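You operate a simulated robot arm through the tools that you are given. There is no shell and no other tool.

You are at the controls of a simulated robot arm. One attempt, no reset.

JOB
Pin the riddle and empty the crumb tray into the crumb pail.
Fine: pin first, down to its collar; pull the crumb drawer right out; tray back in it, drawer shut; spill nothing.

Only the result counts: the job must be done as asked and must still hold three seconds after the hand-in. Knocking over, shifting, dropping, spilling or breaking anything else fails it.

ROBOT AND FRAMES
A 7-joint arm with a two-finger parallel gripper, fixed in place. Base frame: the origin is at the foot of the arm, x ahead of it, y to its left, z up. Readings come in mm, degrees, newtons and seconds.
Its first joint turns from -166.0 to 166.0 degrees. Payload 4.4 kg.
Tool frame: the origin (TCP) lies between the finger pads and is the grasp point; the fingertips stand 23 mm ahead of it; z points along the fingers, y is the line along which they close. The gripper opens to 94 mm. The fingers are 38 mm wide and 10 mm thick; the gripper's body (54 by 96 mm) begins 39 mm behind the TCP.
Orientation is that of the tool frame in the base frame, as a unit quaternion [w, x, y, z]. With the fingers straight down and closing along the base's y, the tool's x points along the base's -x, its y along +y and its z along -z.

CONTROLS
- The arm moves only by the tool servo_tool. Its argument "commands" is one flat list of numbers, 6 for each row, row after row: the shift along the tool's x, y, z in mm, then the turn, a rotation vector about the tool's x, y, z in degrees. In form: [x, y, z, ax, ay, az, x, y, z, ax, ay, az, ...]. A call has 1 to 20 rows; each row is the pose to reach, as a shift and turn from the pose commanded when the call began, along the tool's axes at that moment. "hand" is the gripper command, from -1 (shut) to 1 (fully open), values between in proportion, set as the call begins (left out, the last holds). Rows are played at 5 a second. More than 50 mm and 8.6 degrees between two rows, or a gripper value outside its range, and nothing of the call is played. Where a pose cannot be reached the arm comes as near as it can. A force on the tool above 40 N (or 10 N above the force at the start of the call, whichever is more), or a blocked arm, ends the call early, and 0.2 s more pass. Each finger travels about 72 mm/s and halts on what it meets, pressing with about 27 N; the grip force reading is that of the motor and also rises with nothing between the fingers. The clock runs only during rows and for 0.2 s after the last one: add rows that repeat a pose to give the fingers time. It gives the time, the measured TCP pose, the force on the tool (base axes), the opening and the grip force at its end, in the units of the frame above (readings bear some noise), with the torque about the TCP (base axes, N m) and any sound that the robot's microphone picked up, and new pictures: "show" is both (left out), scene, wrist or none.
- Cameras (640 x 400 px; columns grow to the right, rows downward): "scene" is fixed at [53.1, 500.9, 1503.1]; the picture's right is [-0.45, -0.90, 0.00], its down [-0.29, 0.14, -0.95] and it looks along [0.85, -0.42, -0.32] (base axes); focal length 320 px, centre (320, 200). "wrist" rides on the gripper at [86, 16, -75] in the tool frame; the picture's right is [-0.18, 0.98, 0.00], its down [-0.58, -0.11, -0.81] and it looks along [-0.79, -0.15, 0.59] (tool axes); focal length 243 px, centre (320, 200). There is no depth. A picture from a camera that has moved, and an enlarged one, comes with that camera's place and axes in the base frame and with its lens. The place of the scene camera against the robot may be out by one fixed shift of up to 18 mm in any direction.
- close_up(camera, box): a new picture of the part [left, top, right, bottom] of that camera's present view, enlarged. No time passes.
- sign_off(): hands the job in; it is judged then, once.

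Places have to be worked out from the pictures, the camera data and where the tool is seen. Open the gripper and draw the arm clear of the work before you hand the job in, unless the task says otherwise.

The tools are called after ">>>" by a JSON object that holds its "op" and its "data". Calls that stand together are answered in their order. servo_tool: Moves the arm, as the interface text tells. Its arguments: {"type":"object","properties":{"commands":{"type":"array","items":{"type":"number"}},"hand":{"type":"number"},"show":{"type":"string","enum":["both","scene","wrist","none"]}},"required":["commands"]} The other tools are called the same way: close_up (camera, box) takes an enlarged picture of a part of a camera's view; sign_off () hands the job in.

At the start:

```text
clock: 0.0
tool_pos: [601.2, 244.5, 1308.1]
orientation: [0.0, 0.0, 1.0, 0.0]
force: [-0.4, 0.5, -0.2]
ft_torque: [0.01, 0.01, -0.03]
finger_gap: 94.1
finger_force: 0.2
```

scene: 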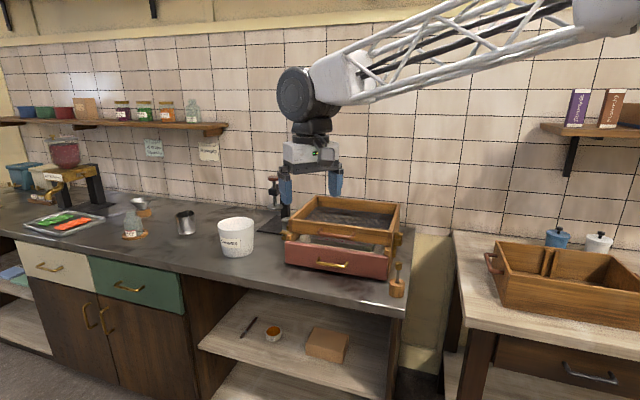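
wrist: 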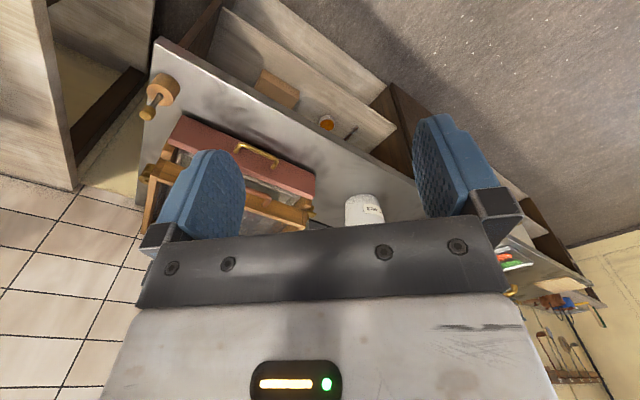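

The scene shows a box with a sieve (riddle) and a drawer with a brass handle, a white pail beside it, and a wooden pin standing at the right. I'll take close-ups to see the details before moving.

>>> {"op": "close_up", "data": {"camera": "scene", "box": [260, 180, 430, 310]}}

>>> {"op": "close_up", "data": {"camera": "scene", "box": [100, 170, 280, 290]}}

>>> {"op": "close_up", "data": {"camera": "wrist", "box": [120, 60, 400, 240]}}

```text
3.08 times, centred on (345, 245) of scene
camera zoom: at [53.1, 500.9, 1503.1], right [-0.45, -0.9, 0.0], down [-0.29, 0.14, -0.95], along [0.85, -0.42, -0.32], focal length 984 px, centre (243, 62)
```

zoom: 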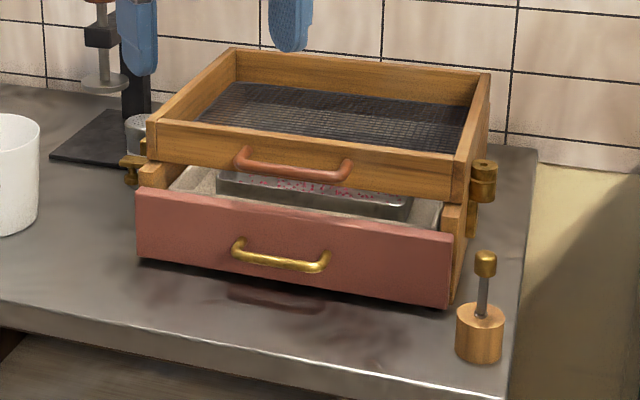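

```text
3.33 times, centred on (190, 230) of scene
camera zoom: at [53.1, 500.9, 1503.1], right [-0.45, -0.9, 0.0], down [-0.29, 0.14, -0.95], along [0.85, -0.42, -0.32], focal length 1066 px, centre (753, 100)
```

zoom: 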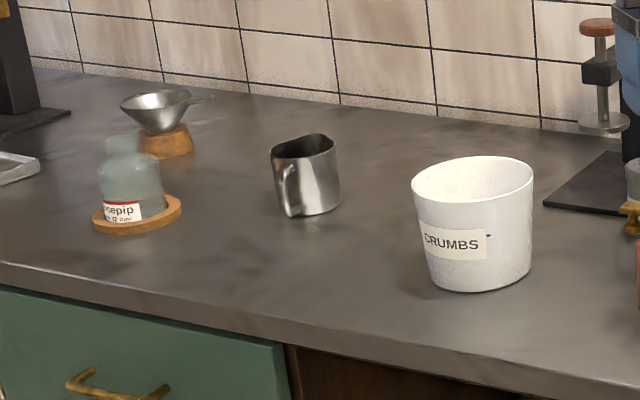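

```text
2.22 times, centred on (260, 150) of wrist
camera zoom: at [514.8, 262.0, 1382.7], right [0.18, 0.98, 0.0], down [0.58, -0.11, 0.81], along [0.79, -0.15, -0.59], focal length 539 px, centre (453, 311)
```

zoom: 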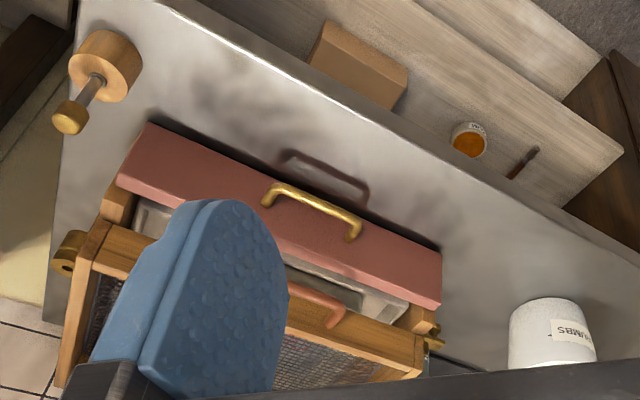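

The drawer front spans roughly from (780,-102) to (1020,152) with its top at z≈1000. The pin block is near (703,-80), and the pail is farther out at about (1190,285). I'll move the arm toward the box to get close wrist pictures and check reach.

>>> {"op": "servo_tool", "data": {"commands": [-30, -35, 0, 0, 0, 0, -60, -70, 0, 0, 0, 0, -90, -105, 0, 0, 0, 0, -100, -140, 0, 0, 0, 0, -110, -175, 0, 0, 0, 0, -110, -175, 0, 0, 0, 0], "show": "both"}}

```text
clock: 1.4
tool_pos: [711.1, 71.0, 1308.2]
orientation: [0.001, 0.0, 1.0, 0.0]
force: [0.4, -0.3, -0.4]
ft_torque: [0.01, -0.03, -0.02]
finger_gap: 94.0
finger_force: 0.0
camera wrist: at [625.0, 87.9, 1382.0], right [0.18, 0.98, 0.0], down [0.58, -0.11, 0.81], along [0.79, -0.15, -0.59], focal length 243 px, centre (320, 200)
```

scene: 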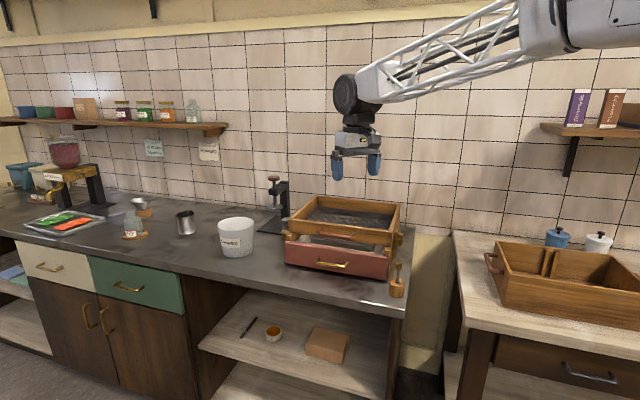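
wrist: 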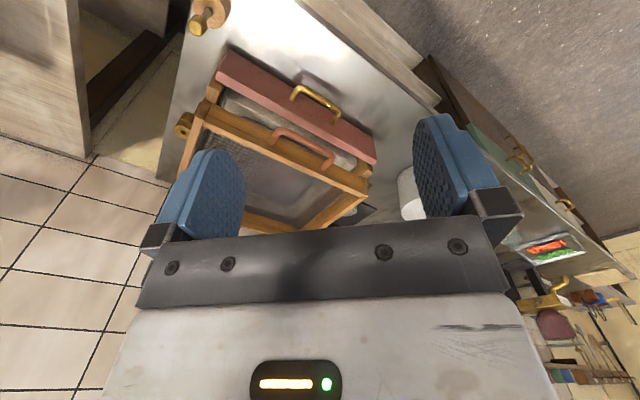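

>>> {"op": "close_up", "data": {"camera": "wrist", "box": [150, 0, 430, 240]}}

>>> {"op": "close_up", "data": {"camera": "scene", "box": [270, 185, 350, 240]}}

>>> {"op": "close_up", "data": {"camera": "scene", "box": [370, 220, 420, 305]}}

```text
1.67 times, centred on (290, 120) of wrist
camera zoom: at [625.0, 87.9, 1382.0], right [0.18, 0.98, 0.0], down [0.58, -0.11, 0.81], along [0.79, -0.15, -0.59], focal length 404 px, centre (370, 333)
```

zoom: 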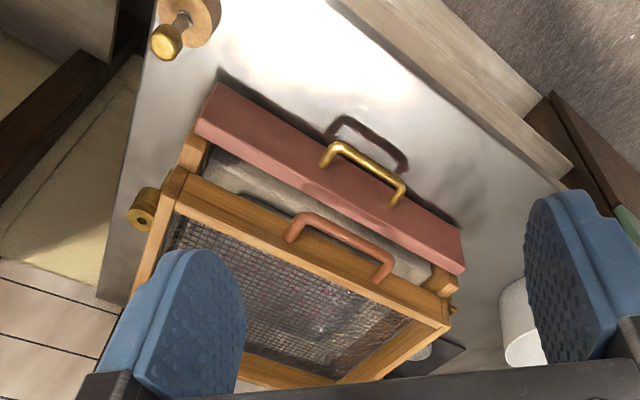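

```text
7.27 times, centred on (310, 212) of scene
camera zoom: at [53.1, 500.9, 1503.1], right [-0.45, -0.9, 0.0], down [-0.29, 0.14, -0.95], along [0.85, -0.42, -0.32], focal length 2325 px, centre (393, 109)
```

zoom: 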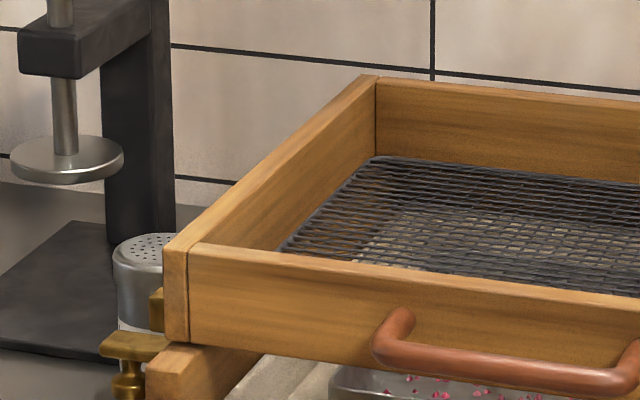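

```text
4.71 times, centred on (395, 262) of scene
camera zoom: at [53.1, 500.9, 1503.1], right [-0.45, -0.9, 0.0], down [-0.29, 0.14, -0.95], along [0.85, -0.42, -0.32], focal length 1505 px, centre (-33, -94)
```

zoom: 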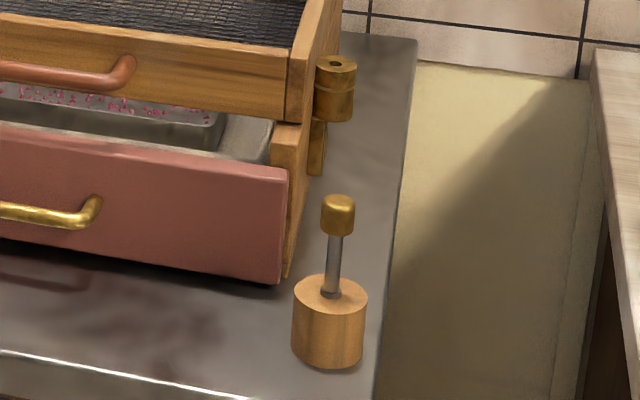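

The brass lug with a vertical hole is on the riddle's right side, and the pin stands in the wooden block with its collar at the wood surface. Now I'll move above the pin block (about (705,-85)) for a close look, staying well above it.

>>> {"op": "servo_tool", "data": {"commands": [1, -30, 20, 0, 0, 0, 2, -60, 45, 0, 0, 0, 3, -90, 75, 0, 0, 0, 4, -110, 110, 0, 0, 0, 5, -130, 145, 0, 0, 0, 6, -150, 175, 0, 0, 0, 6, -156, 178, 0, 0, 0, 6, -156, 178, 0, 0, 0], "show": "both"}}

```text
clock: 3.2
tool_pos: [704.6, -86.2, 1131.2]
orientation: [0.001, 0.0, 1.0, 0.0]
force: [0.0, 0.2, 0.8]
ft_torque: [0.03, -0.03, 0.02]
finger_gap: 94.1
finger_force: 0.1
camera wrist: at [617.8, -69.1, 1205.6], right [0.18, 0.98, 0.0], down [0.58, -0.11, 0.81], along [0.79, -0.15, -0.59], focal length 243 px, centre (320, 200)
```

scene: 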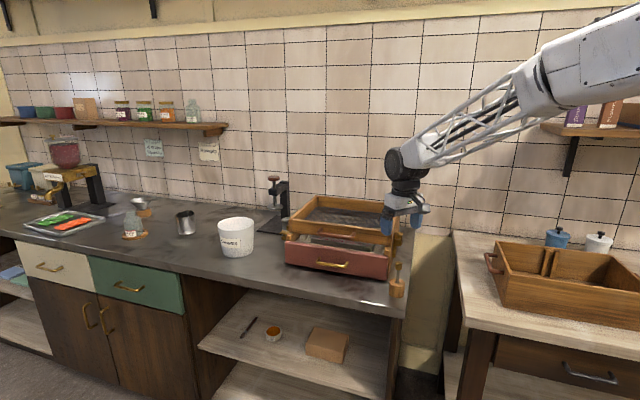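
wrist: 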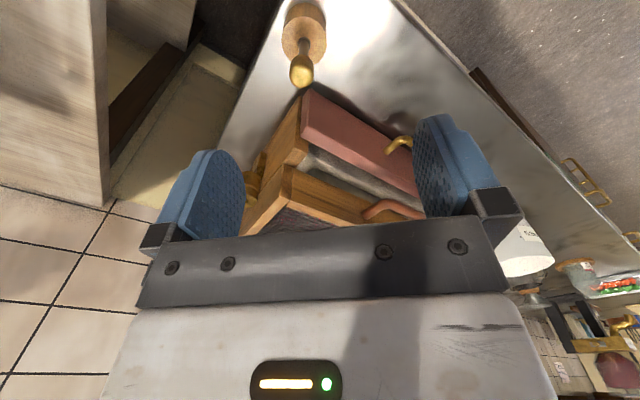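

>>> {"op": "close_up", "data": {"camera": "wrist", "box": [220, 0, 420, 125]}}

>>> {"op": "close_up", "data": {"camera": "wrist", "box": [230, 80, 430, 240]}}

```text
3.20 times, centred on (320, 62) of wrist
camera zoom: at [617.8, -69.1, 1205.6], right [0.18, 0.98, 0.0], down [0.58, -0.11, 0.81], along [0.79, -0.15, -0.59], focal length 776 px, centre (320, 640)
```

zoom: 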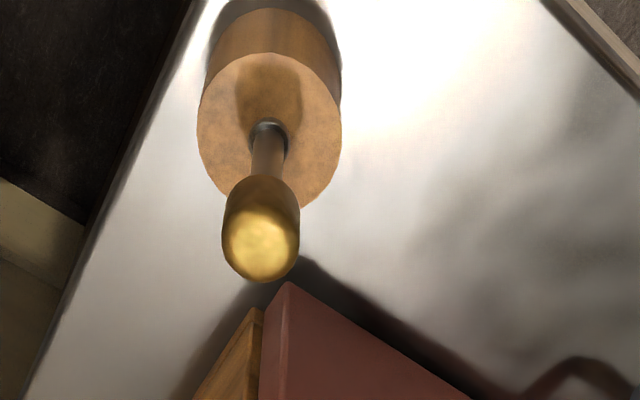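

```text
2.50 times, centred on (330, 160) of wrist
camera zoom: at [617.8, -69.1, 1205.6], right [0.18, 0.98, 0.0], down [0.58, -0.11, 0.81], along [0.79, -0.15, -0.59], focal length 606 px, centre (295, 300)
```

zoom: 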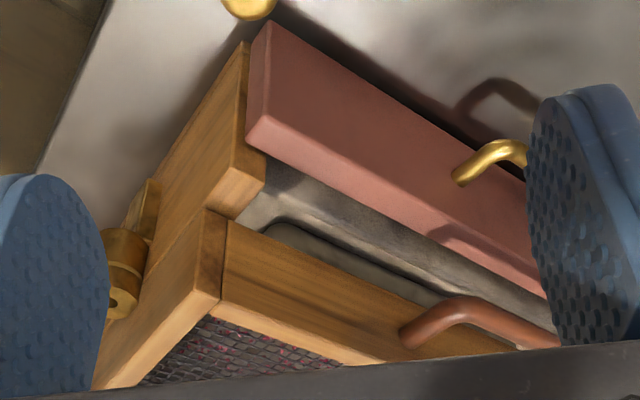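

Triangulating from the wrist views, the knob top is at about (722.5,-106,984), the wood top at z≈910 and the table at z≈870. The lug hole is near (855,-205,1022). I'll move straight above the knob and look again.

>>> {"op": "servo_tool", "data": {"commands": [-9, -10, 35, 0, 0, 0, -18, -20, 70, 0, 0, 0, -18, -20, 95, 0, 0, 0, -18, -20, 95, 0, 0, 0], "show": "wrist"}}

```text
clock: 4.2
tool_pos: [723.6, -107.8, 1034.1]
orientation: [0.001, 0.0, 1.0, 0.001]
force: [0.2, -0.4, -0.9]
ft_torque: [0.04, 0.02, -0.02]
finger_gap: 94.0
finger_force: 0.1
camera wrist: at [637.1, -90.3, 1108.7], right [0.18, 0.98, 0.0], down [0.58, -0.11, 0.81], along [0.79, -0.15, -0.59], focal length 243 px, centre (320, 200)
```

wrist: 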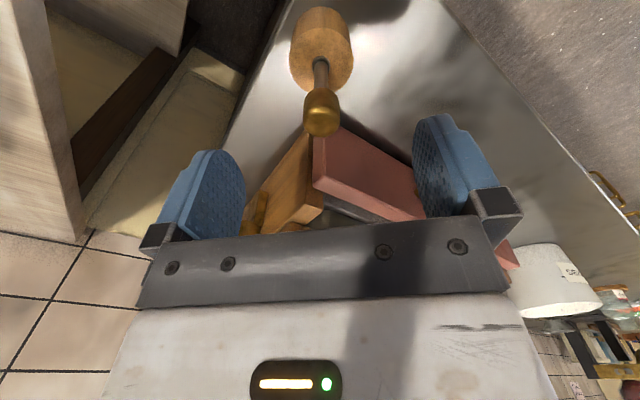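

The knob is nearly centred between the fingers; I'll zoom to fine-tune before descending.

>>> {"op": "close_up", "data": {"camera": "wrist", "box": [270, 0, 390, 150]}}

>>> {"op": "close_up", "data": {"camera": "scene", "box": [360, 200, 440, 300]}}

```text
2.67 times, centred on (330, 75) of wrist
camera zoom: at [637.1, -90.3, 1108.7], right [0.18, 0.98, 0.0], down [0.58, -0.11, 0.81], along [0.79, -0.15, -0.59], focal length 647 px, centre (293, 533)
```

zoom: 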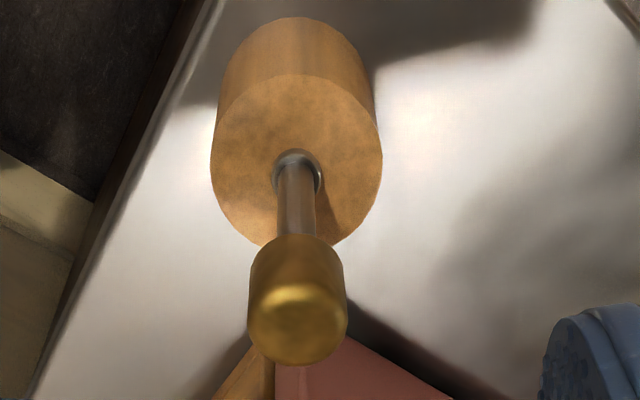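

```text
4.00 times, centred on (400, 250) of scene
camera zoom: at [53.1, 500.9, 1503.1], right [-0.45, -0.9, 0.0], down [-0.29, 0.14, -0.95], along [0.85, -0.42, -0.32], focal length 1279 px, centre (0, 0)
```

zoom: 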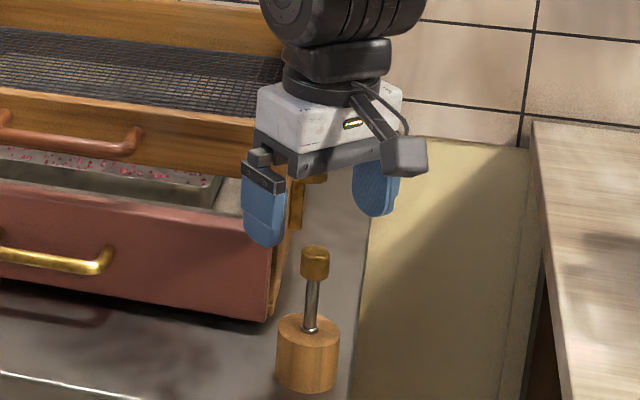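

The knob (≈21 mm wide, z≈969–989) lines up with the finger midline. I'll descend to z≈976 so the pads straddle the knob.

>>> {"op": "servo_tool", "data": {"commands": [0, 1, 20, 0, 0, 0, 0, 1, 40, 0, 0, 0, 0, 1, 58, 0, 0, 0, 0, 1, 58, 0, 0, 0], "show": "both"}}

```text
clock: 5.2
tool_pos: [724.1, -104.7, 977.2]
orientation: [0.001, 0.0, 1.0, 0.0]
force: [0.4, -1.5, 0.5]
ft_torque: [0.0, -0.02, -0.02]
finger_gap: 94.2
finger_force: 0.0
camera wrist: at [637.0, -87.6, 1051.4], right [0.18, 0.98, 0.0], down [0.58, -0.11, 0.81], along [0.79, -0.15, -0.59], focal length 243 px, centre (320, 200)
```

scene: 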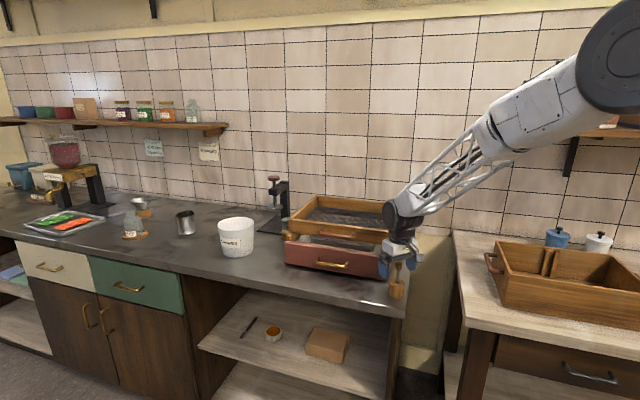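
wrist: 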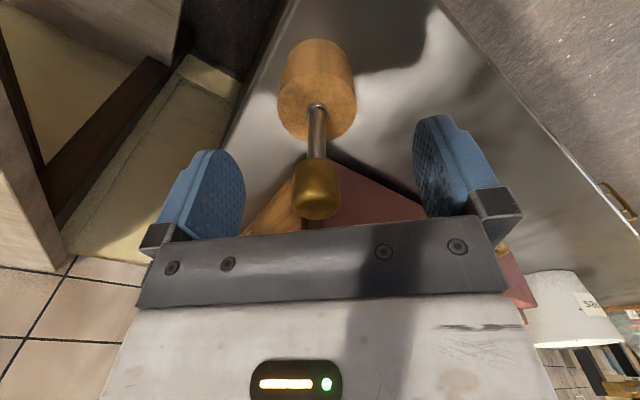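

The knob sits about 1.5–2 mm to −y of the finger midline. I'll shift slightly and then close the grip.

>>> {"op": "servo_tool", "data": {"commands": [0, -1.7, 0, 0, 0, 0, 0, -1.7, 0, 0, 0, 0], "show": "wrist"}}

>>> {"op": "servo_tool", "data": {"commands": [0, 0, 0, 0, 0, 0, 0, 0, 0, 0, 0, 0, 0, 0, 0, 0, 0, 0, 0, 0, 0, 0, 0, 0, 0, 0, 0, 0, 0, 0], "hand": -1, "show": "both"}}

```text
clock: 5.8
tool_pos: [722.2, -105.4, 977.5]
orientation: [0.002, 0.001, 1.0, 0.0]
force: [-0.5, -0.2, 0.7]
ft_torque: [0.03, 0.0, -0.03]
finger_gap: 94.0
finger_force: 0.0
camera wrist: at [636.9, -88.8, 1051.9], right [0.18, 0.98, 0.0], down [0.58, -0.11, 0.81], along [0.79, -0.15, -0.59], focal length 243 px, centre (320, 200)
```

wrist: 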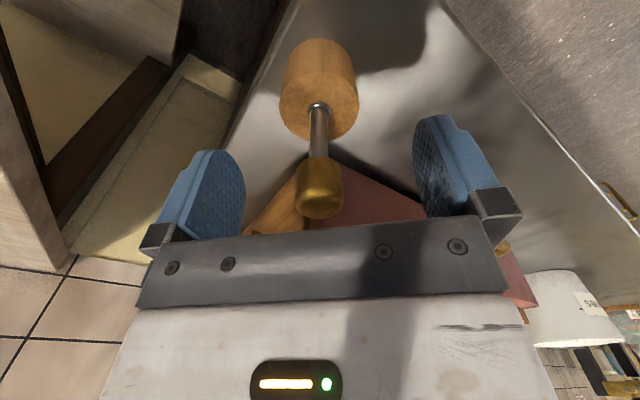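

```text
clock: 7.0
tool_pos: [723.9, -105.7, 976.9]
orientation: [0.001, 0.0, 1.0, 0.0]
force: [0.8, 0.2, 1.1]
ft_torque: [0.05, -0.06, 0.0]
finger_gap: 20.9
finger_force: 27.0
camera wrist: at [636.9, -88.8, 1051.9], right [0.18, 0.98, 0.0], down [0.58, -0.11, 0.81], along [0.79, -0.15, -0.59], focal length 243 px, centre (320, 200)
```

scene: 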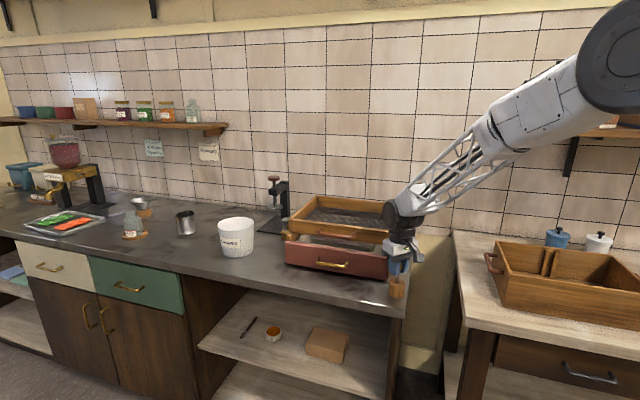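
wrist: 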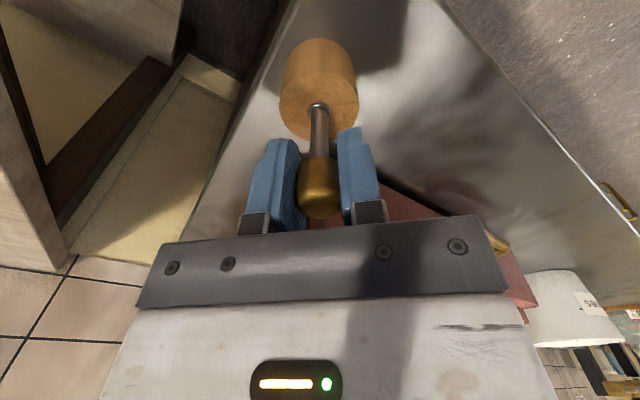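

Grip holds the knob (gap 20.9 mm, 27 N). I'll lift the pin straight up.

>>> {"op": "servo_tool", "data": {"commands": [0, 0, -10, 0, 0, 0, 0, 0, -25, 0, 0, 0, 0, 0, -45, 0, 0, 0, 0, 0, -70, 0, 0, 0, 0, 0, -70, 0, 0, 0], "show": "both"}}

```text
clock: 8.2
tool_pos: [722.9, -105.9, 1047.6]
orientation: [0.0, 0.0, 1.0, 0.001]
force: [-0.2, -0.5, -1.1]
ft_torque: [-0.01, -0.02, 0.02]
finger_gap: 20.5
finger_force: 26.8
camera wrist: at [636.8, -89.6, 1122.9], right [0.18, 0.98, 0.0], down [0.58, -0.11, 0.81], along [0.79, -0.15, -0.59], focal length 243 px, centre (320, 200)
```

scene: 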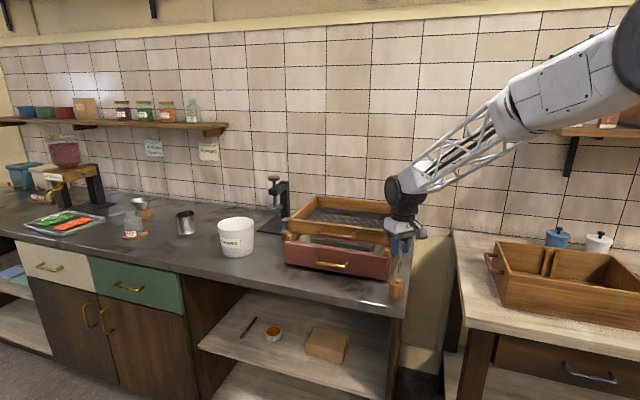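
wrist: 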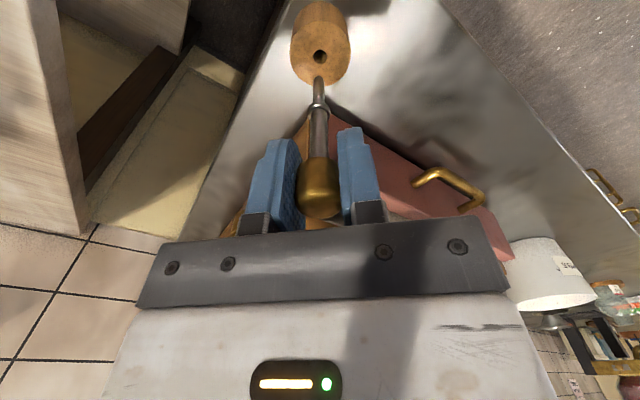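

The pin is free of the block. A close-up will show the shank and collar relative to the fingers.

>>> {"op": "close_up", "data": {"camera": "wrist", "box": [240, 20, 400, 230]}}

>>> {"op": "close_up", "data": {"camera": "scene", "box": [360, 210, 440, 310]}}

```text
1.90 times, centred on (320, 125) of wrist
camera zoom: at [636.8, -89.6, 1122.9], right [0.18, 0.98, 0.0], down [0.58, -0.11, 0.81], along [0.79, -0.15, -0.59], focal length 462 px, centre (320, 343)
```

zoom: 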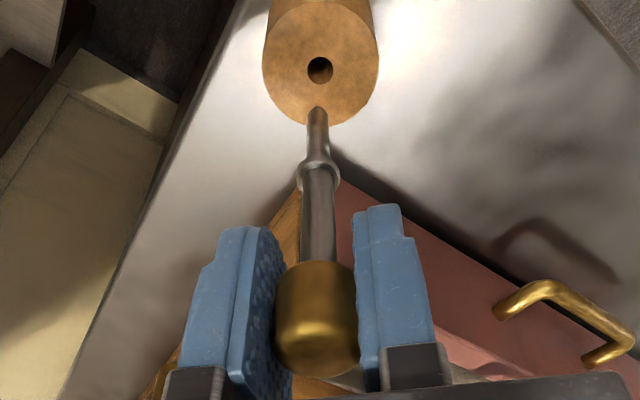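

```text
4.00 times, centred on (400, 260) of scene
camera zoom: at [53.1, 500.9, 1503.1], right [-0.45, -0.9, 0.0], down [-0.29, 0.14, -0.95], along [0.85, -0.42, -0.32], focal length 1279 px, centre (0, -40)
```

zoom: 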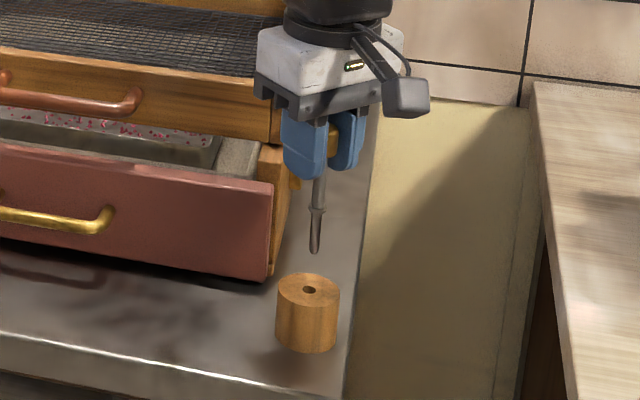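

The shank tip is about 96 mm below the TCP and the collar's underside about 60 mm below it. I'll raise and carry the pin to near the lug (outside the box's right side) for a closer view.

>>> {"op": "servo_tool", "data": {"commands": [0, 0, -40, 0, 0, 0, 0, 0, -80, 0, 0, 0, -15, -12, -112, 0, 0, 0, -45, -36, -112, 0, 0, 0, -75, -60, -112, 0, 0, 0, -105, -84, -112, 0, 0, 0, -105, -84, -112, 0, 0, 0], "show": "both"}}

```text
clock: 9.8
tool_pos: [826.6, -192.9, 1160.9]
orientation: [0.001, 0.0, 1.0, -0.001]
force: [0.4, 0.5, -0.3]
ft_torque: [0.0, 0.03, -0.01]
finger_gap: 20.8
finger_force: 27.4
camera wrist: at [739.7, -174.9, 1234.3], right [0.18, 0.98, 0.0], down [0.58, -0.11, 0.81], along [0.79, -0.15, -0.59], focal length 243 px, centre (320, 200)
```

scene: 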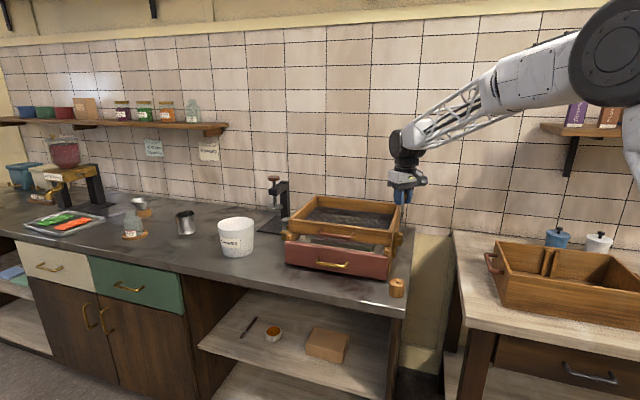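
wrist: 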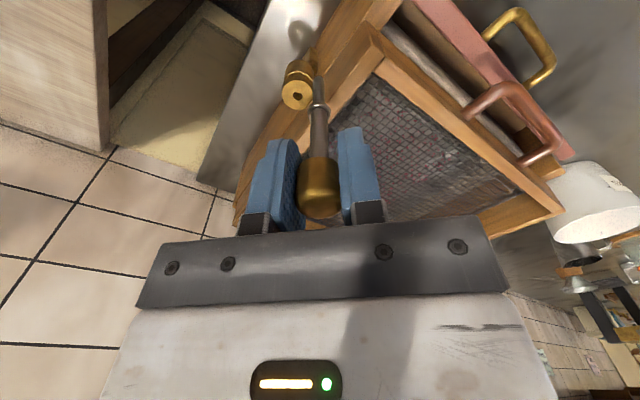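

>>> {"op": "close_up", "data": {"camera": "wrist", "box": [230, 20, 430, 220]}}

>>> {"op": "close_up", "data": {"camera": "scene", "box": [360, 160, 430, 280]}}

```text
2.00 times, centred on (330, 120) of wrist
camera zoom: at [739.7, -174.9, 1234.3], right [0.18, 0.98, 0.0], down [0.58, -0.11, 0.81], along [0.79, -0.15, -0.59], focal length 485 px, centre (300, 360)
```

zoom: 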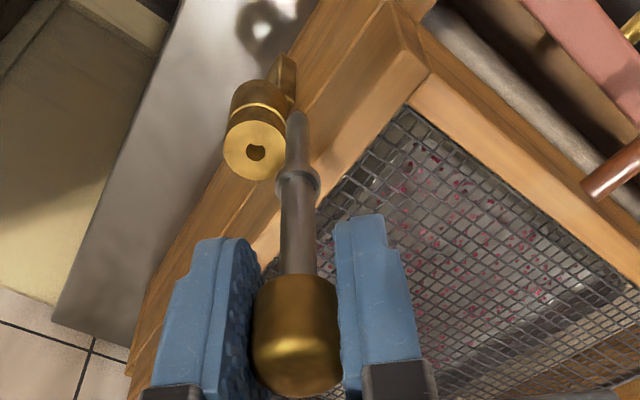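

```text
3.33 times, centred on (395, 220) of scene
camera zoom: at [53.1, 500.9, 1503.1], right [-0.45, -0.9, 0.0], down [-0.29, 0.14, -0.95], along [0.85, -0.42, -0.32], focal length 1066 px, centre (70, 133)
```

zoom: 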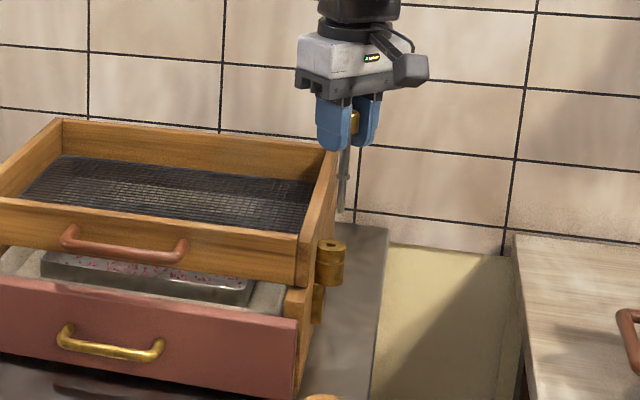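

The lug hole triangulates to about (866,-220,1011). I'll yaw the tool −47° about its axis so the fingers lie along the box's side (clear of the riddle frame) and the wrist camera looks at the lug from outside.

>>> {"op": "servo_tool", "data": {"commands": [0, 0, 0, 0, 0, -8, 0, 0, 0, 0, 0, -16, 0, 0, 0, 0, 0, -24, 0, 0, 0, 0, 0, -32, 0, 0, 0, 0, 0, -40, 0, 0, 0, 0, 0, -47, 0, 0, 0, 0, 0, -47], "show": "both"}}

```text
clock: 11.4
tool_pos: [827.9, -190.1, 1158.5]
orientation: [0.001, -0.4, 0.916, 0.0]
force: [-1.0, -0.3, -0.7]
ft_torque: [0.03, -0.01, -0.01]
finger_gap: 20.9
finger_force: 27.5
camera wrist: at [757.3, -242.3, 1233.0], right [-0.59, 0.8, 0.0], down [0.47, 0.35, 0.81], along [0.65, 0.48, -0.59], focal length 243 px, centre (320, 200)
```

scene: 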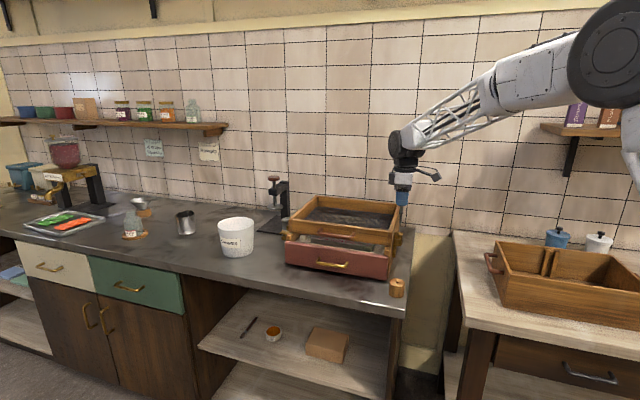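
wrist: 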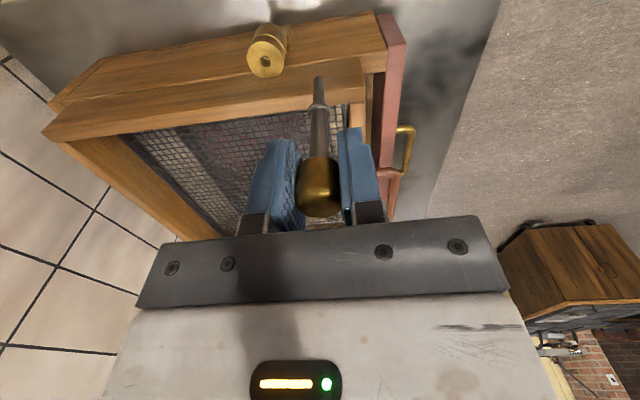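

From this side the lug and its hole are clearly visible at about (266,62). I'll zoom to measure it.

>>> {"op": "close_up", "data": {"camera": "wrist", "box": [220, 10, 360, 110]}}

>>> {"op": "close_up", "data": {"camera": "wrist", "box": [30, 0, 430, 240]}}

```text
4.00 times, centred on (290, 60) of wrist
camera zoom: at [757.3, -242.3, 1233.0], right [-0.59, 0.8, 0.0], down [0.47, 0.35, 0.81], along [0.65, 0.48, -0.59], focal length 970 px, centre (440, 760)
```

zoom: 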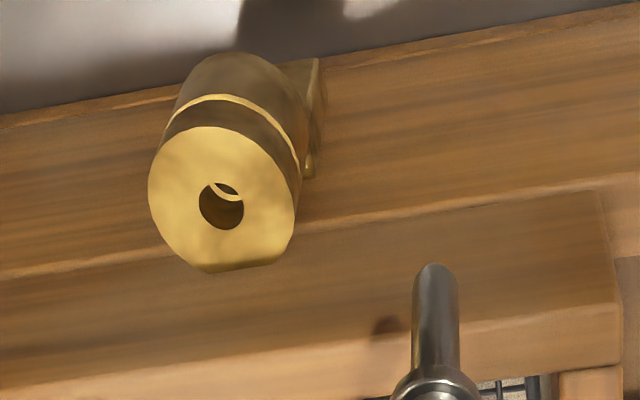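

```text
1.60 times, centred on (230, 120) of wrist
camera zoom: at [757.3, -242.3, 1233.0], right [-0.59, 0.8, 0.0], down [0.47, 0.35, 0.81], along [0.65, 0.48, -0.59], focal length 388 px, centre (464, 328)
```

zoom: 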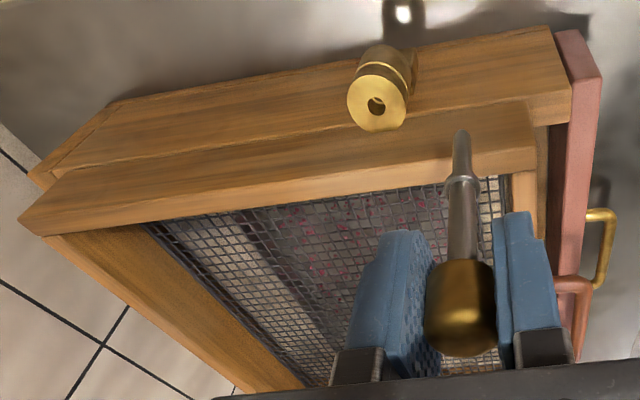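

Something glints inside the hole at the joint between the two stacked lugs, so they may be slightly misaligned. I'll take larger close-ups from both cameras.

>>> {"op": "close_up", "data": {"camera": "wrist", "box": [250, 15, 310, 85]}}

>>> {"op": "close_up", "data": {"camera": "scene", "box": [380, 200, 415, 275]}}

>>> {"op": "close_up", "data": {"camera": "scene", "box": [275, 225, 305, 250]}}

```text
5.71 times, centred on (280, 50) of wrist
camera zoom: at [757.3, -242.3, 1233.0], right [-0.59, 0.8, 0.0], down [0.47, 0.35, 0.81], along [0.65, 0.48, -0.59], focal length 1386 px, centre (549, 1057)
```

zoom: 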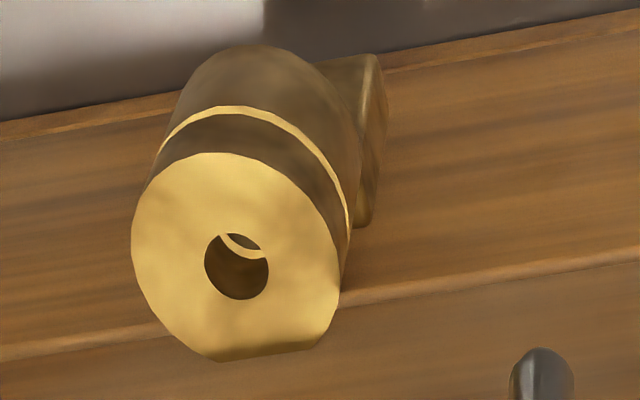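

```text
5.33 times, centred on (398, 238) of scene
camera zoom: at [53.1, 500.9, 1503.1], right [-0.45, -0.9, 0.0], down [-0.29, 0.14, -0.95], along [0.85, -0.42, -0.32], focal length 1705 px, centre (-93, 0)
```

zoom: 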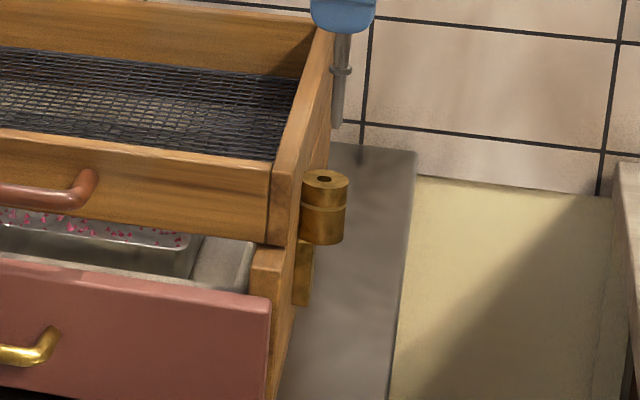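

```text
16.00 times, centred on (290, 238) of scene
camera zoom: at [53.1, 500.9, 1503.1], right [-0.45, -0.9, 0.0], down [-0.29, 0.14, -0.95], along [0.85, -0.42, -0.32], focal length 5116 px, centre (800, -400)
```

zoom: 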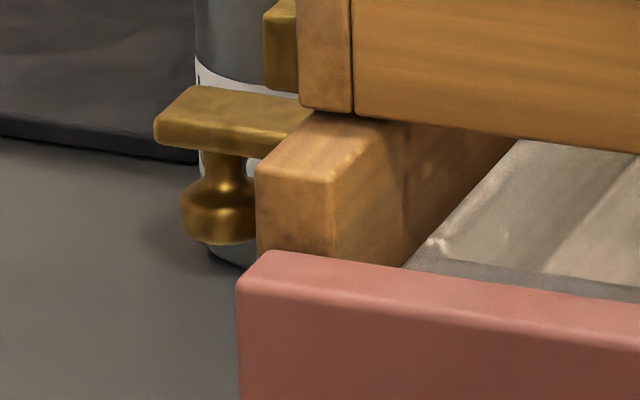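

Both views agree on the hole at about (867.5,-221,1006). It is ≈11 mm wide against an ≈8 mm shank. I'll carry the pin over the hole with its tip about 20 mm above the lug and check alignment.

>>> {"op": "servo_tool", "data": {"commands": [-2, -16, 5, 0, 0, 0, -4, -33, 15, 0, 0, 0, -6, -49.4, 25, 0, 0, 0, -6, -49.4, 36, 0, 0, 0, -6, -49.4, 36, 0, 0, 0], "show": "both"}}

>>> {"op": "close_up", "data": {"camera": "wrist", "box": [280, 30, 370, 110]}}

>>> {"op": "close_up", "data": {"camera": "scene", "box": [380, 190, 420, 255]}}

```text
clock: 12.6
tool_pos: [867.9, -220.6, 1122.5]
orientation: [0.001, -0.399, 0.917, 0.001]
force: [0.0, 0.4, -1.6]
ft_torque: [-0.03, 0.03, 0.02]
finger_gap: 20.5
finger_force: 26.6
camera wrist: at [797.0, -271.4, 1197.1], right [-0.59, 0.81, 0.0], down [0.48, 0.35, 0.81], along [0.65, 0.48, -0.59], focal length 243 px, centre (320, 200)
```

scene: 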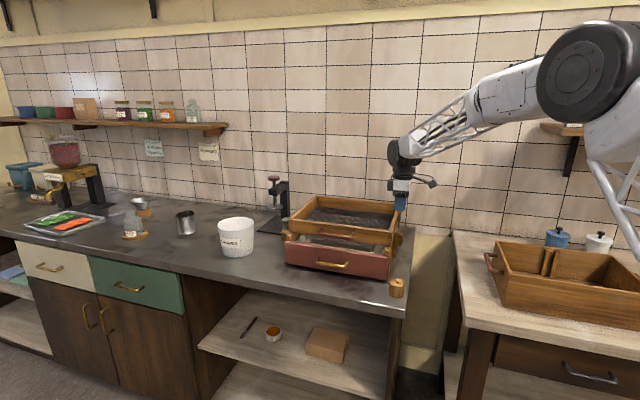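
wrist: 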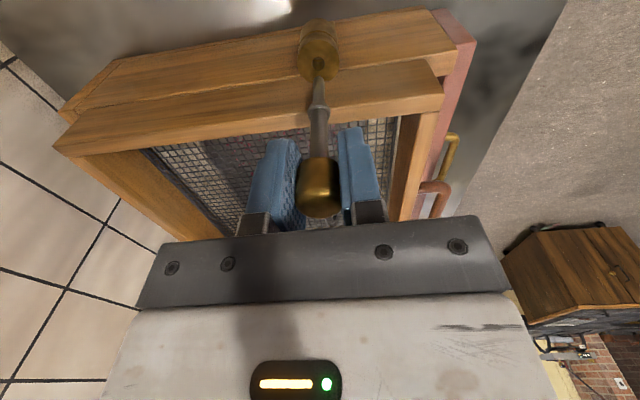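

```text
5.00 times, centred on (325, 70) of wrist
camera zoom: at [797.0, -271.4, 1197.1], right [-0.59, 0.81, 0.0], down [0.48, 0.35, 0.81], along [0.65, 0.48, -0.59], focal length 1213 px, centre (295, 850)
```

zoom: 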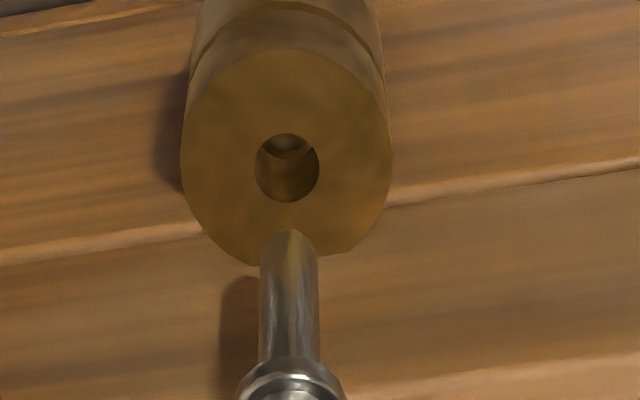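

```text
6.15 times, centred on (400, 222) of scene
camera zoom: at [53.1, 500.9, 1503.1], right [-0.45, -0.9, 0.0], down [-0.29, 0.14, -0.95], along [0.85, -0.42, -0.32], focal length 1968 px, centre (-172, 62)
```

zoom: 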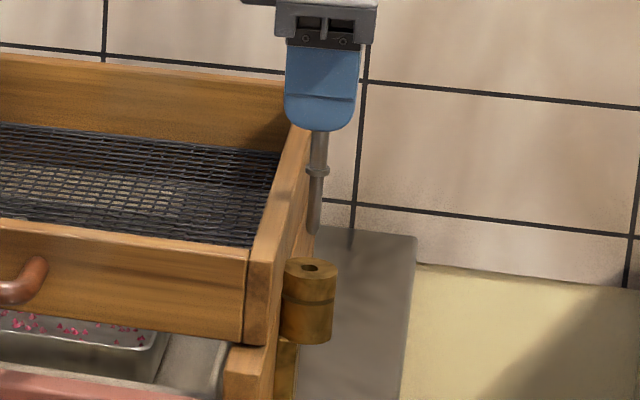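

The pin axis lines up with the hole in both views (within ~0.5 mm), with the tip about 20 mm above it. I'll lower 16 mm and check once more.

>>> {"op": "servo_tool", "data": {"commands": [0, 0, 8, 0, 0, 0, 0, 0, 16, 0, 0, 0, 0, 0, 16, 0, 0, 0], "show": "wrist"}}

>>> {"op": "close_up", "data": {"camera": "wrist", "box": [280, 30, 370, 110]}}

>>> {"op": "close_up", "data": {"camera": "scene", "box": [380, 190, 420, 255]}}

```text
clock: 13.4
tool_pos: [867.9, -219.9, 1106.8]
orientation: [0.001, -0.398, 0.917, 0.001]
force: [-0.1, 0.2, -1.9]
ft_torque: [0.0, -0.01, 0.01]
finger_gap: 20.8
finger_force: 26.8
camera wrist: at [797.1, -271.5, 1181.3], right [-0.59, 0.81, 0.0], down [0.48, 0.35, 0.81], along [0.65, 0.48, -0.59], focal length 243 px, centre (320, 200)
```

wrist: 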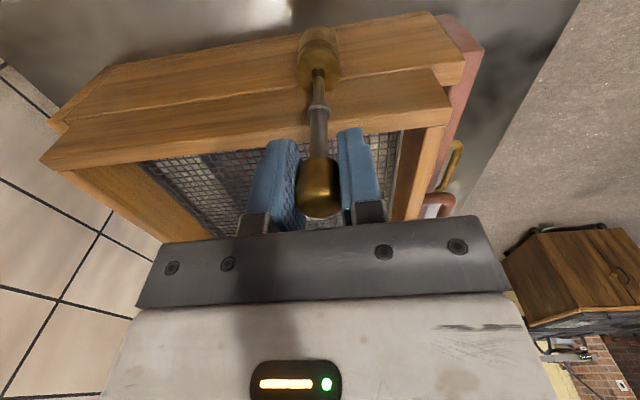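

```text
5.00 times, centred on (325, 70) of wrist
camera zoom: at [797.1, -271.5, 1181.3], right [-0.59, 0.81, 0.0], down [0.48, 0.35, 0.81], along [0.65, 0.48, -0.59], focal length 1213 px, centre (295, 850)
```

zoom: 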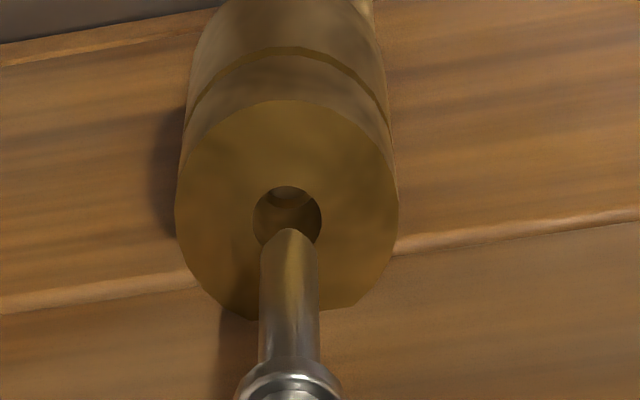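

```text
6.15 times, centred on (400, 222) of scene
camera zoom: at [53.1, 500.9, 1503.1], right [-0.45, -0.9, 0.0], down [-0.29, 0.14, -0.95], along [0.85, -0.42, -0.32], focal length 1968 px, centre (-172, 62)
```

zoom: 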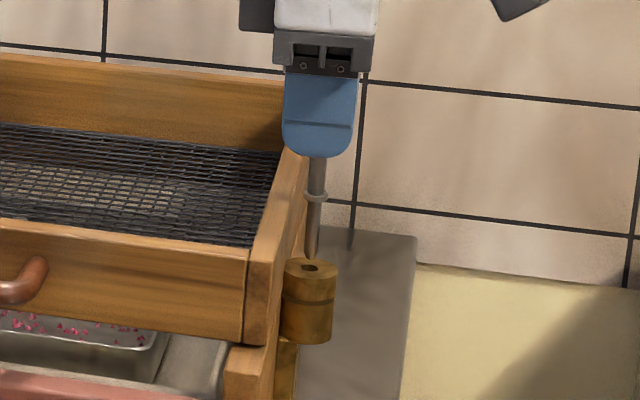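

The tip is ~5 mm above the hole and centred to within about half a millimetre. I'll nudge slightly and lower the tip into the hole slowly, watching the force.

>>> {"op": "servo_tool", "data": {"commands": [0.3, -0.4, 2, 0, 0, 0, 0.3, -0.4, 5, 0, 0, 0, 0.3, -0.4, 8, 0, 0, 0, 0.3, -0.4, 11, 0, 0, 0, 0.3, -0.4, 11, 0, 0, 0], "show": "wrist"}}

>>> {"op": "close_up", "data": {"camera": "wrist", "box": [280, 30, 370, 110]}}

>>> {"op": "close_up", "data": {"camera": "scene", "box": [380, 190, 420, 255]}}

```text
clock: 14.6
tool_pos: [867.8, -221.0, 1095.9]
orientation: [0.001, -0.398, 0.918, 0.001]
force: [-1.1, -0.7, -1.5]
ft_torque: [0.0, 0.02, -0.05]
finger_gap: 20.8
finger_force: 27.1
camera wrist: at [797.5, -271.7, 1170.3], right [-0.59, 0.81, 0.0], down [0.48, 0.35, 0.81], along [0.65, 0.48, -0.59], focal length 243 px, centre (320, 200)
```

wrist: 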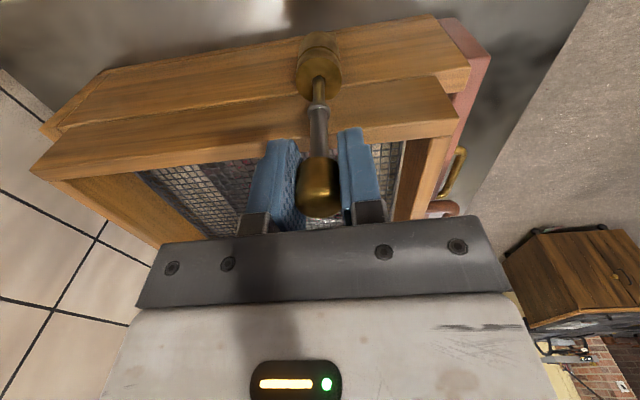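

```text
5.00 times, centred on (325, 70) of wrist
camera zoom: at [797.5, -271.7, 1170.3], right [-0.59, 0.81, 0.0], down [0.48, 0.35, 0.81], along [0.65, 0.48, -0.59], focal length 1213 px, centre (295, 850)
```

zoom: 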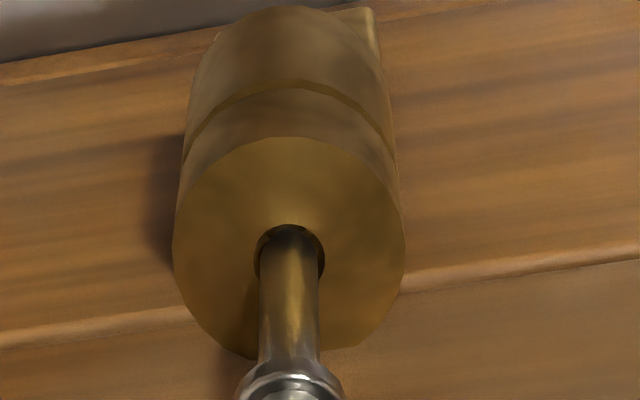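

```text
6.15 times, centred on (400, 222) of scene
camera zoom: at [53.1, 500.9, 1503.1], right [-0.45, -0.9, 0.0], down [-0.29, 0.14, -0.95], along [0.85, -0.42, -0.32], focal length 1968 px, centre (-172, 62)
```

zoom: 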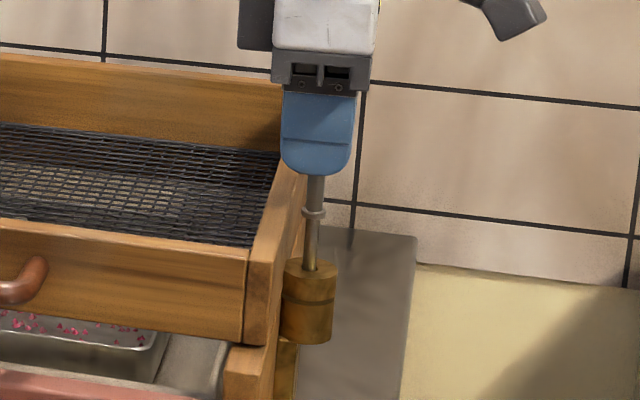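

The tip has entered the hole with no significant force. I'll continue down in small steps.

>>> {"op": "servo_tool", "data": {"commands": [0, 0, 3, 0, 0, 0, 0, 0, 6, 0, 0, 0, 0, 0, 9, 0, 0, 0, 0, 0, 12, 0, 0, 0, 0, 0, 15, 0, 0, 0, 0, 0, 15, 0, 0, 0], "show": "wrist"}}

>>> {"op": "close_up", "data": {"camera": "scene", "box": [380, 190, 420, 255]}}

```text
clock: 16.0
tool_pos: [868.3, -219.9, 1081.2]
orientation: [0.0, -0.399, 0.917, 0.0]
force: [-0.2, 0.4, -2.0]
ft_torque: [-0.03, 0.01, -0.01]
finger_gap: 21.1
finger_force: 27.4
camera wrist: at [797.4, -271.5, 1156.0], right [-0.59, 0.81, 0.0], down [0.48, 0.35, 0.81], along [0.65, 0.48, -0.59], focal length 243 px, centre (320, 200)
```

wrist: 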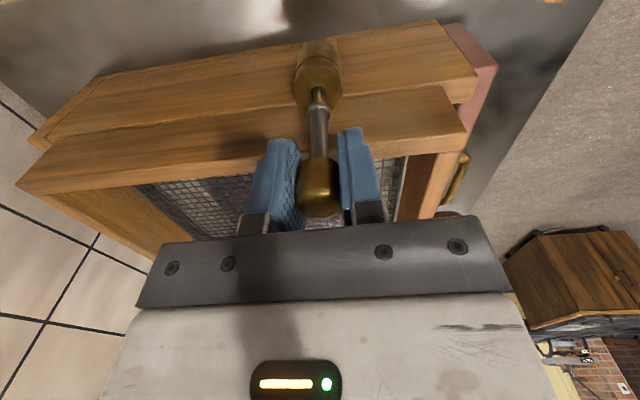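

```text
6.15 times, centred on (400, 222) of scene
camera zoom: at [53.1, 500.9, 1503.1], right [-0.45, -0.9, 0.0], down [-0.29, 0.14, -0.95], along [0.85, -0.42, -0.32], focal length 1968 px, centre (-172, 62)
```

zoom: 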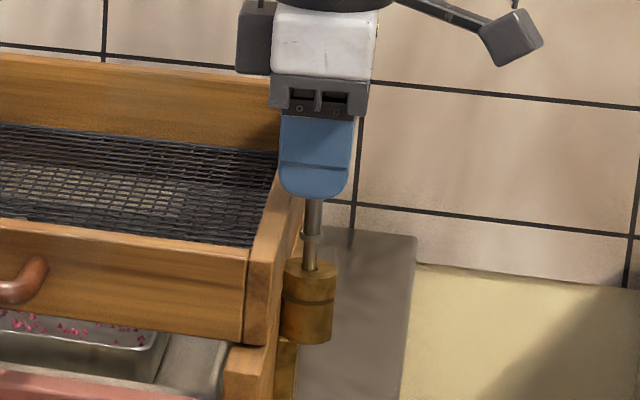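

No resistance so far; the tip should now be inside the lower lug. I'll check the finger-to-riddle-frame clearance before going the last ~16 mm.

>>> {"op": "close_up", "data": {"camera": "wrist", "box": [220, 40, 420, 220]}}

>>> {"op": "close_up", "data": {"camera": "scene", "box": [365, 195, 410, 245]}}

```text
2.22 times, centred on (320, 130) of wrist
camera zoom: at [797.4, -271.5, 1156.0], right [-0.59, 0.81, 0.0], down [0.48, 0.35, 0.81], along [0.65, 0.48, -0.59], focal length 539 px, centre (320, 356)
```

zoom: 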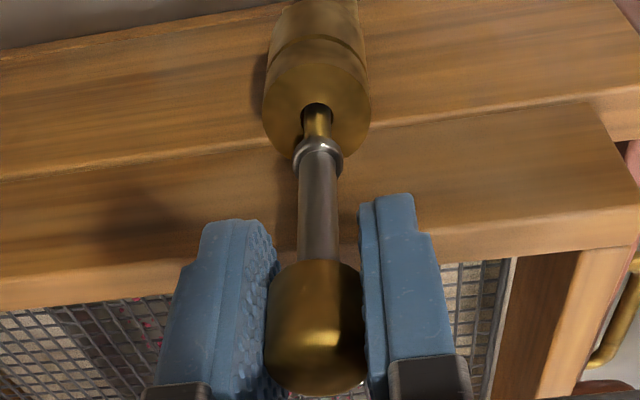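

```text
8.00 times, centred on (388, 220) of scene
camera zoom: at [53.1, 500.9, 1503.1], right [-0.45, -0.9, 0.0], down [-0.29, 0.14, -0.95], along [0.85, -0.42, -0.32], focal length 2558 px, centre (-220, 40)
```

zoom: 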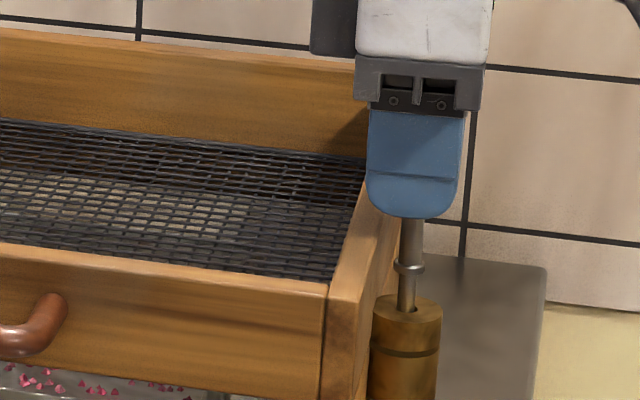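

The fingers would come close to the riddle's side rail on the way down, but the pin is already ~21 mm into both lugs. I'll open the fingers slightly so it can settle, then push or regrip higher.

>>> {"op": "servo_tool", "data": {"commands": [0, 0, 0, 0, 0, 0, 0, 0, 0, 0, 0, 0, 0, 0, 0, 0, 0, 0], "hand": -0.3, "show": "wrist"}}

>>> {"op": "close_up", "data": {"camera": "wrist", "box": [220, 40, 420, 220]}}

>>> {"op": "close_up", "data": {"camera": "scene", "box": [380, 190, 420, 255]}}

```text
clock: 16.8
tool_pos: [867.3, -219.0, 1080.8]
orientation: [0.001, -0.399, 0.917, 0.001]
force: [0.0, -0.5, 0.6]
ft_torque: [-0.03, 0.0, -0.03]
finger_gap: 32.9
finger_force: 0.1
camera wrist: at [797.4, -271.5, 1156.0], right [-0.59, 0.81, 0.0], down [0.48, 0.35, 0.81], along [0.65, 0.48, -0.59], focal length 243 px, centre (320, 200)
```

wrist: 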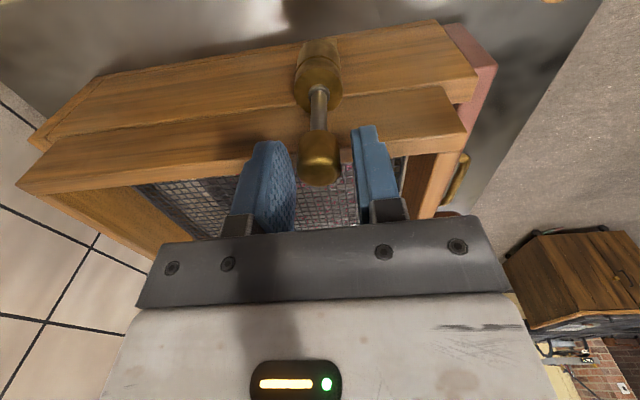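

```text
2.22 times, centred on (320, 130) of wrist
camera zoom: at [797.4, -271.5, 1156.0], right [-0.59, 0.81, 0.0], down [0.48, 0.35, 0.81], along [0.65, 0.48, -0.59], focal length 539 px, centre (320, 356)
```

zoom: 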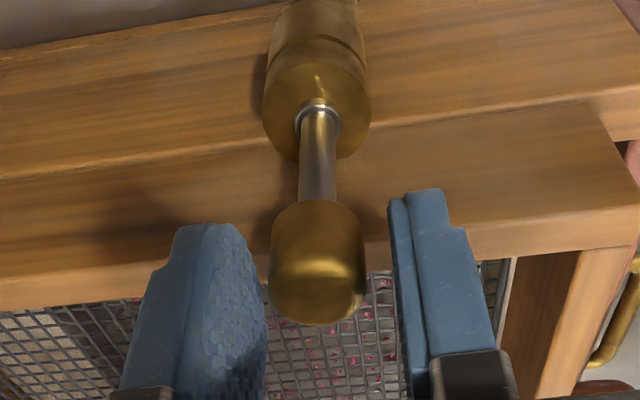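

```text
6.15 times, centred on (400, 222) of scene
camera zoom: at [53.1, 500.9, 1503.1], right [-0.45, -0.9, 0.0], down [-0.29, 0.14, -0.95], along [0.85, -0.42, -0.32], focal length 1968 px, centre (-172, 62)
```

zoom: 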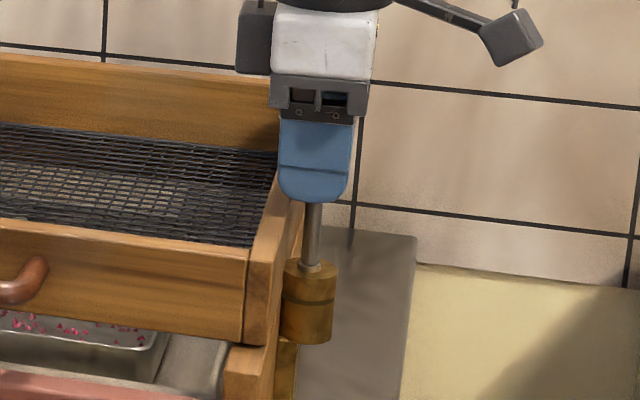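

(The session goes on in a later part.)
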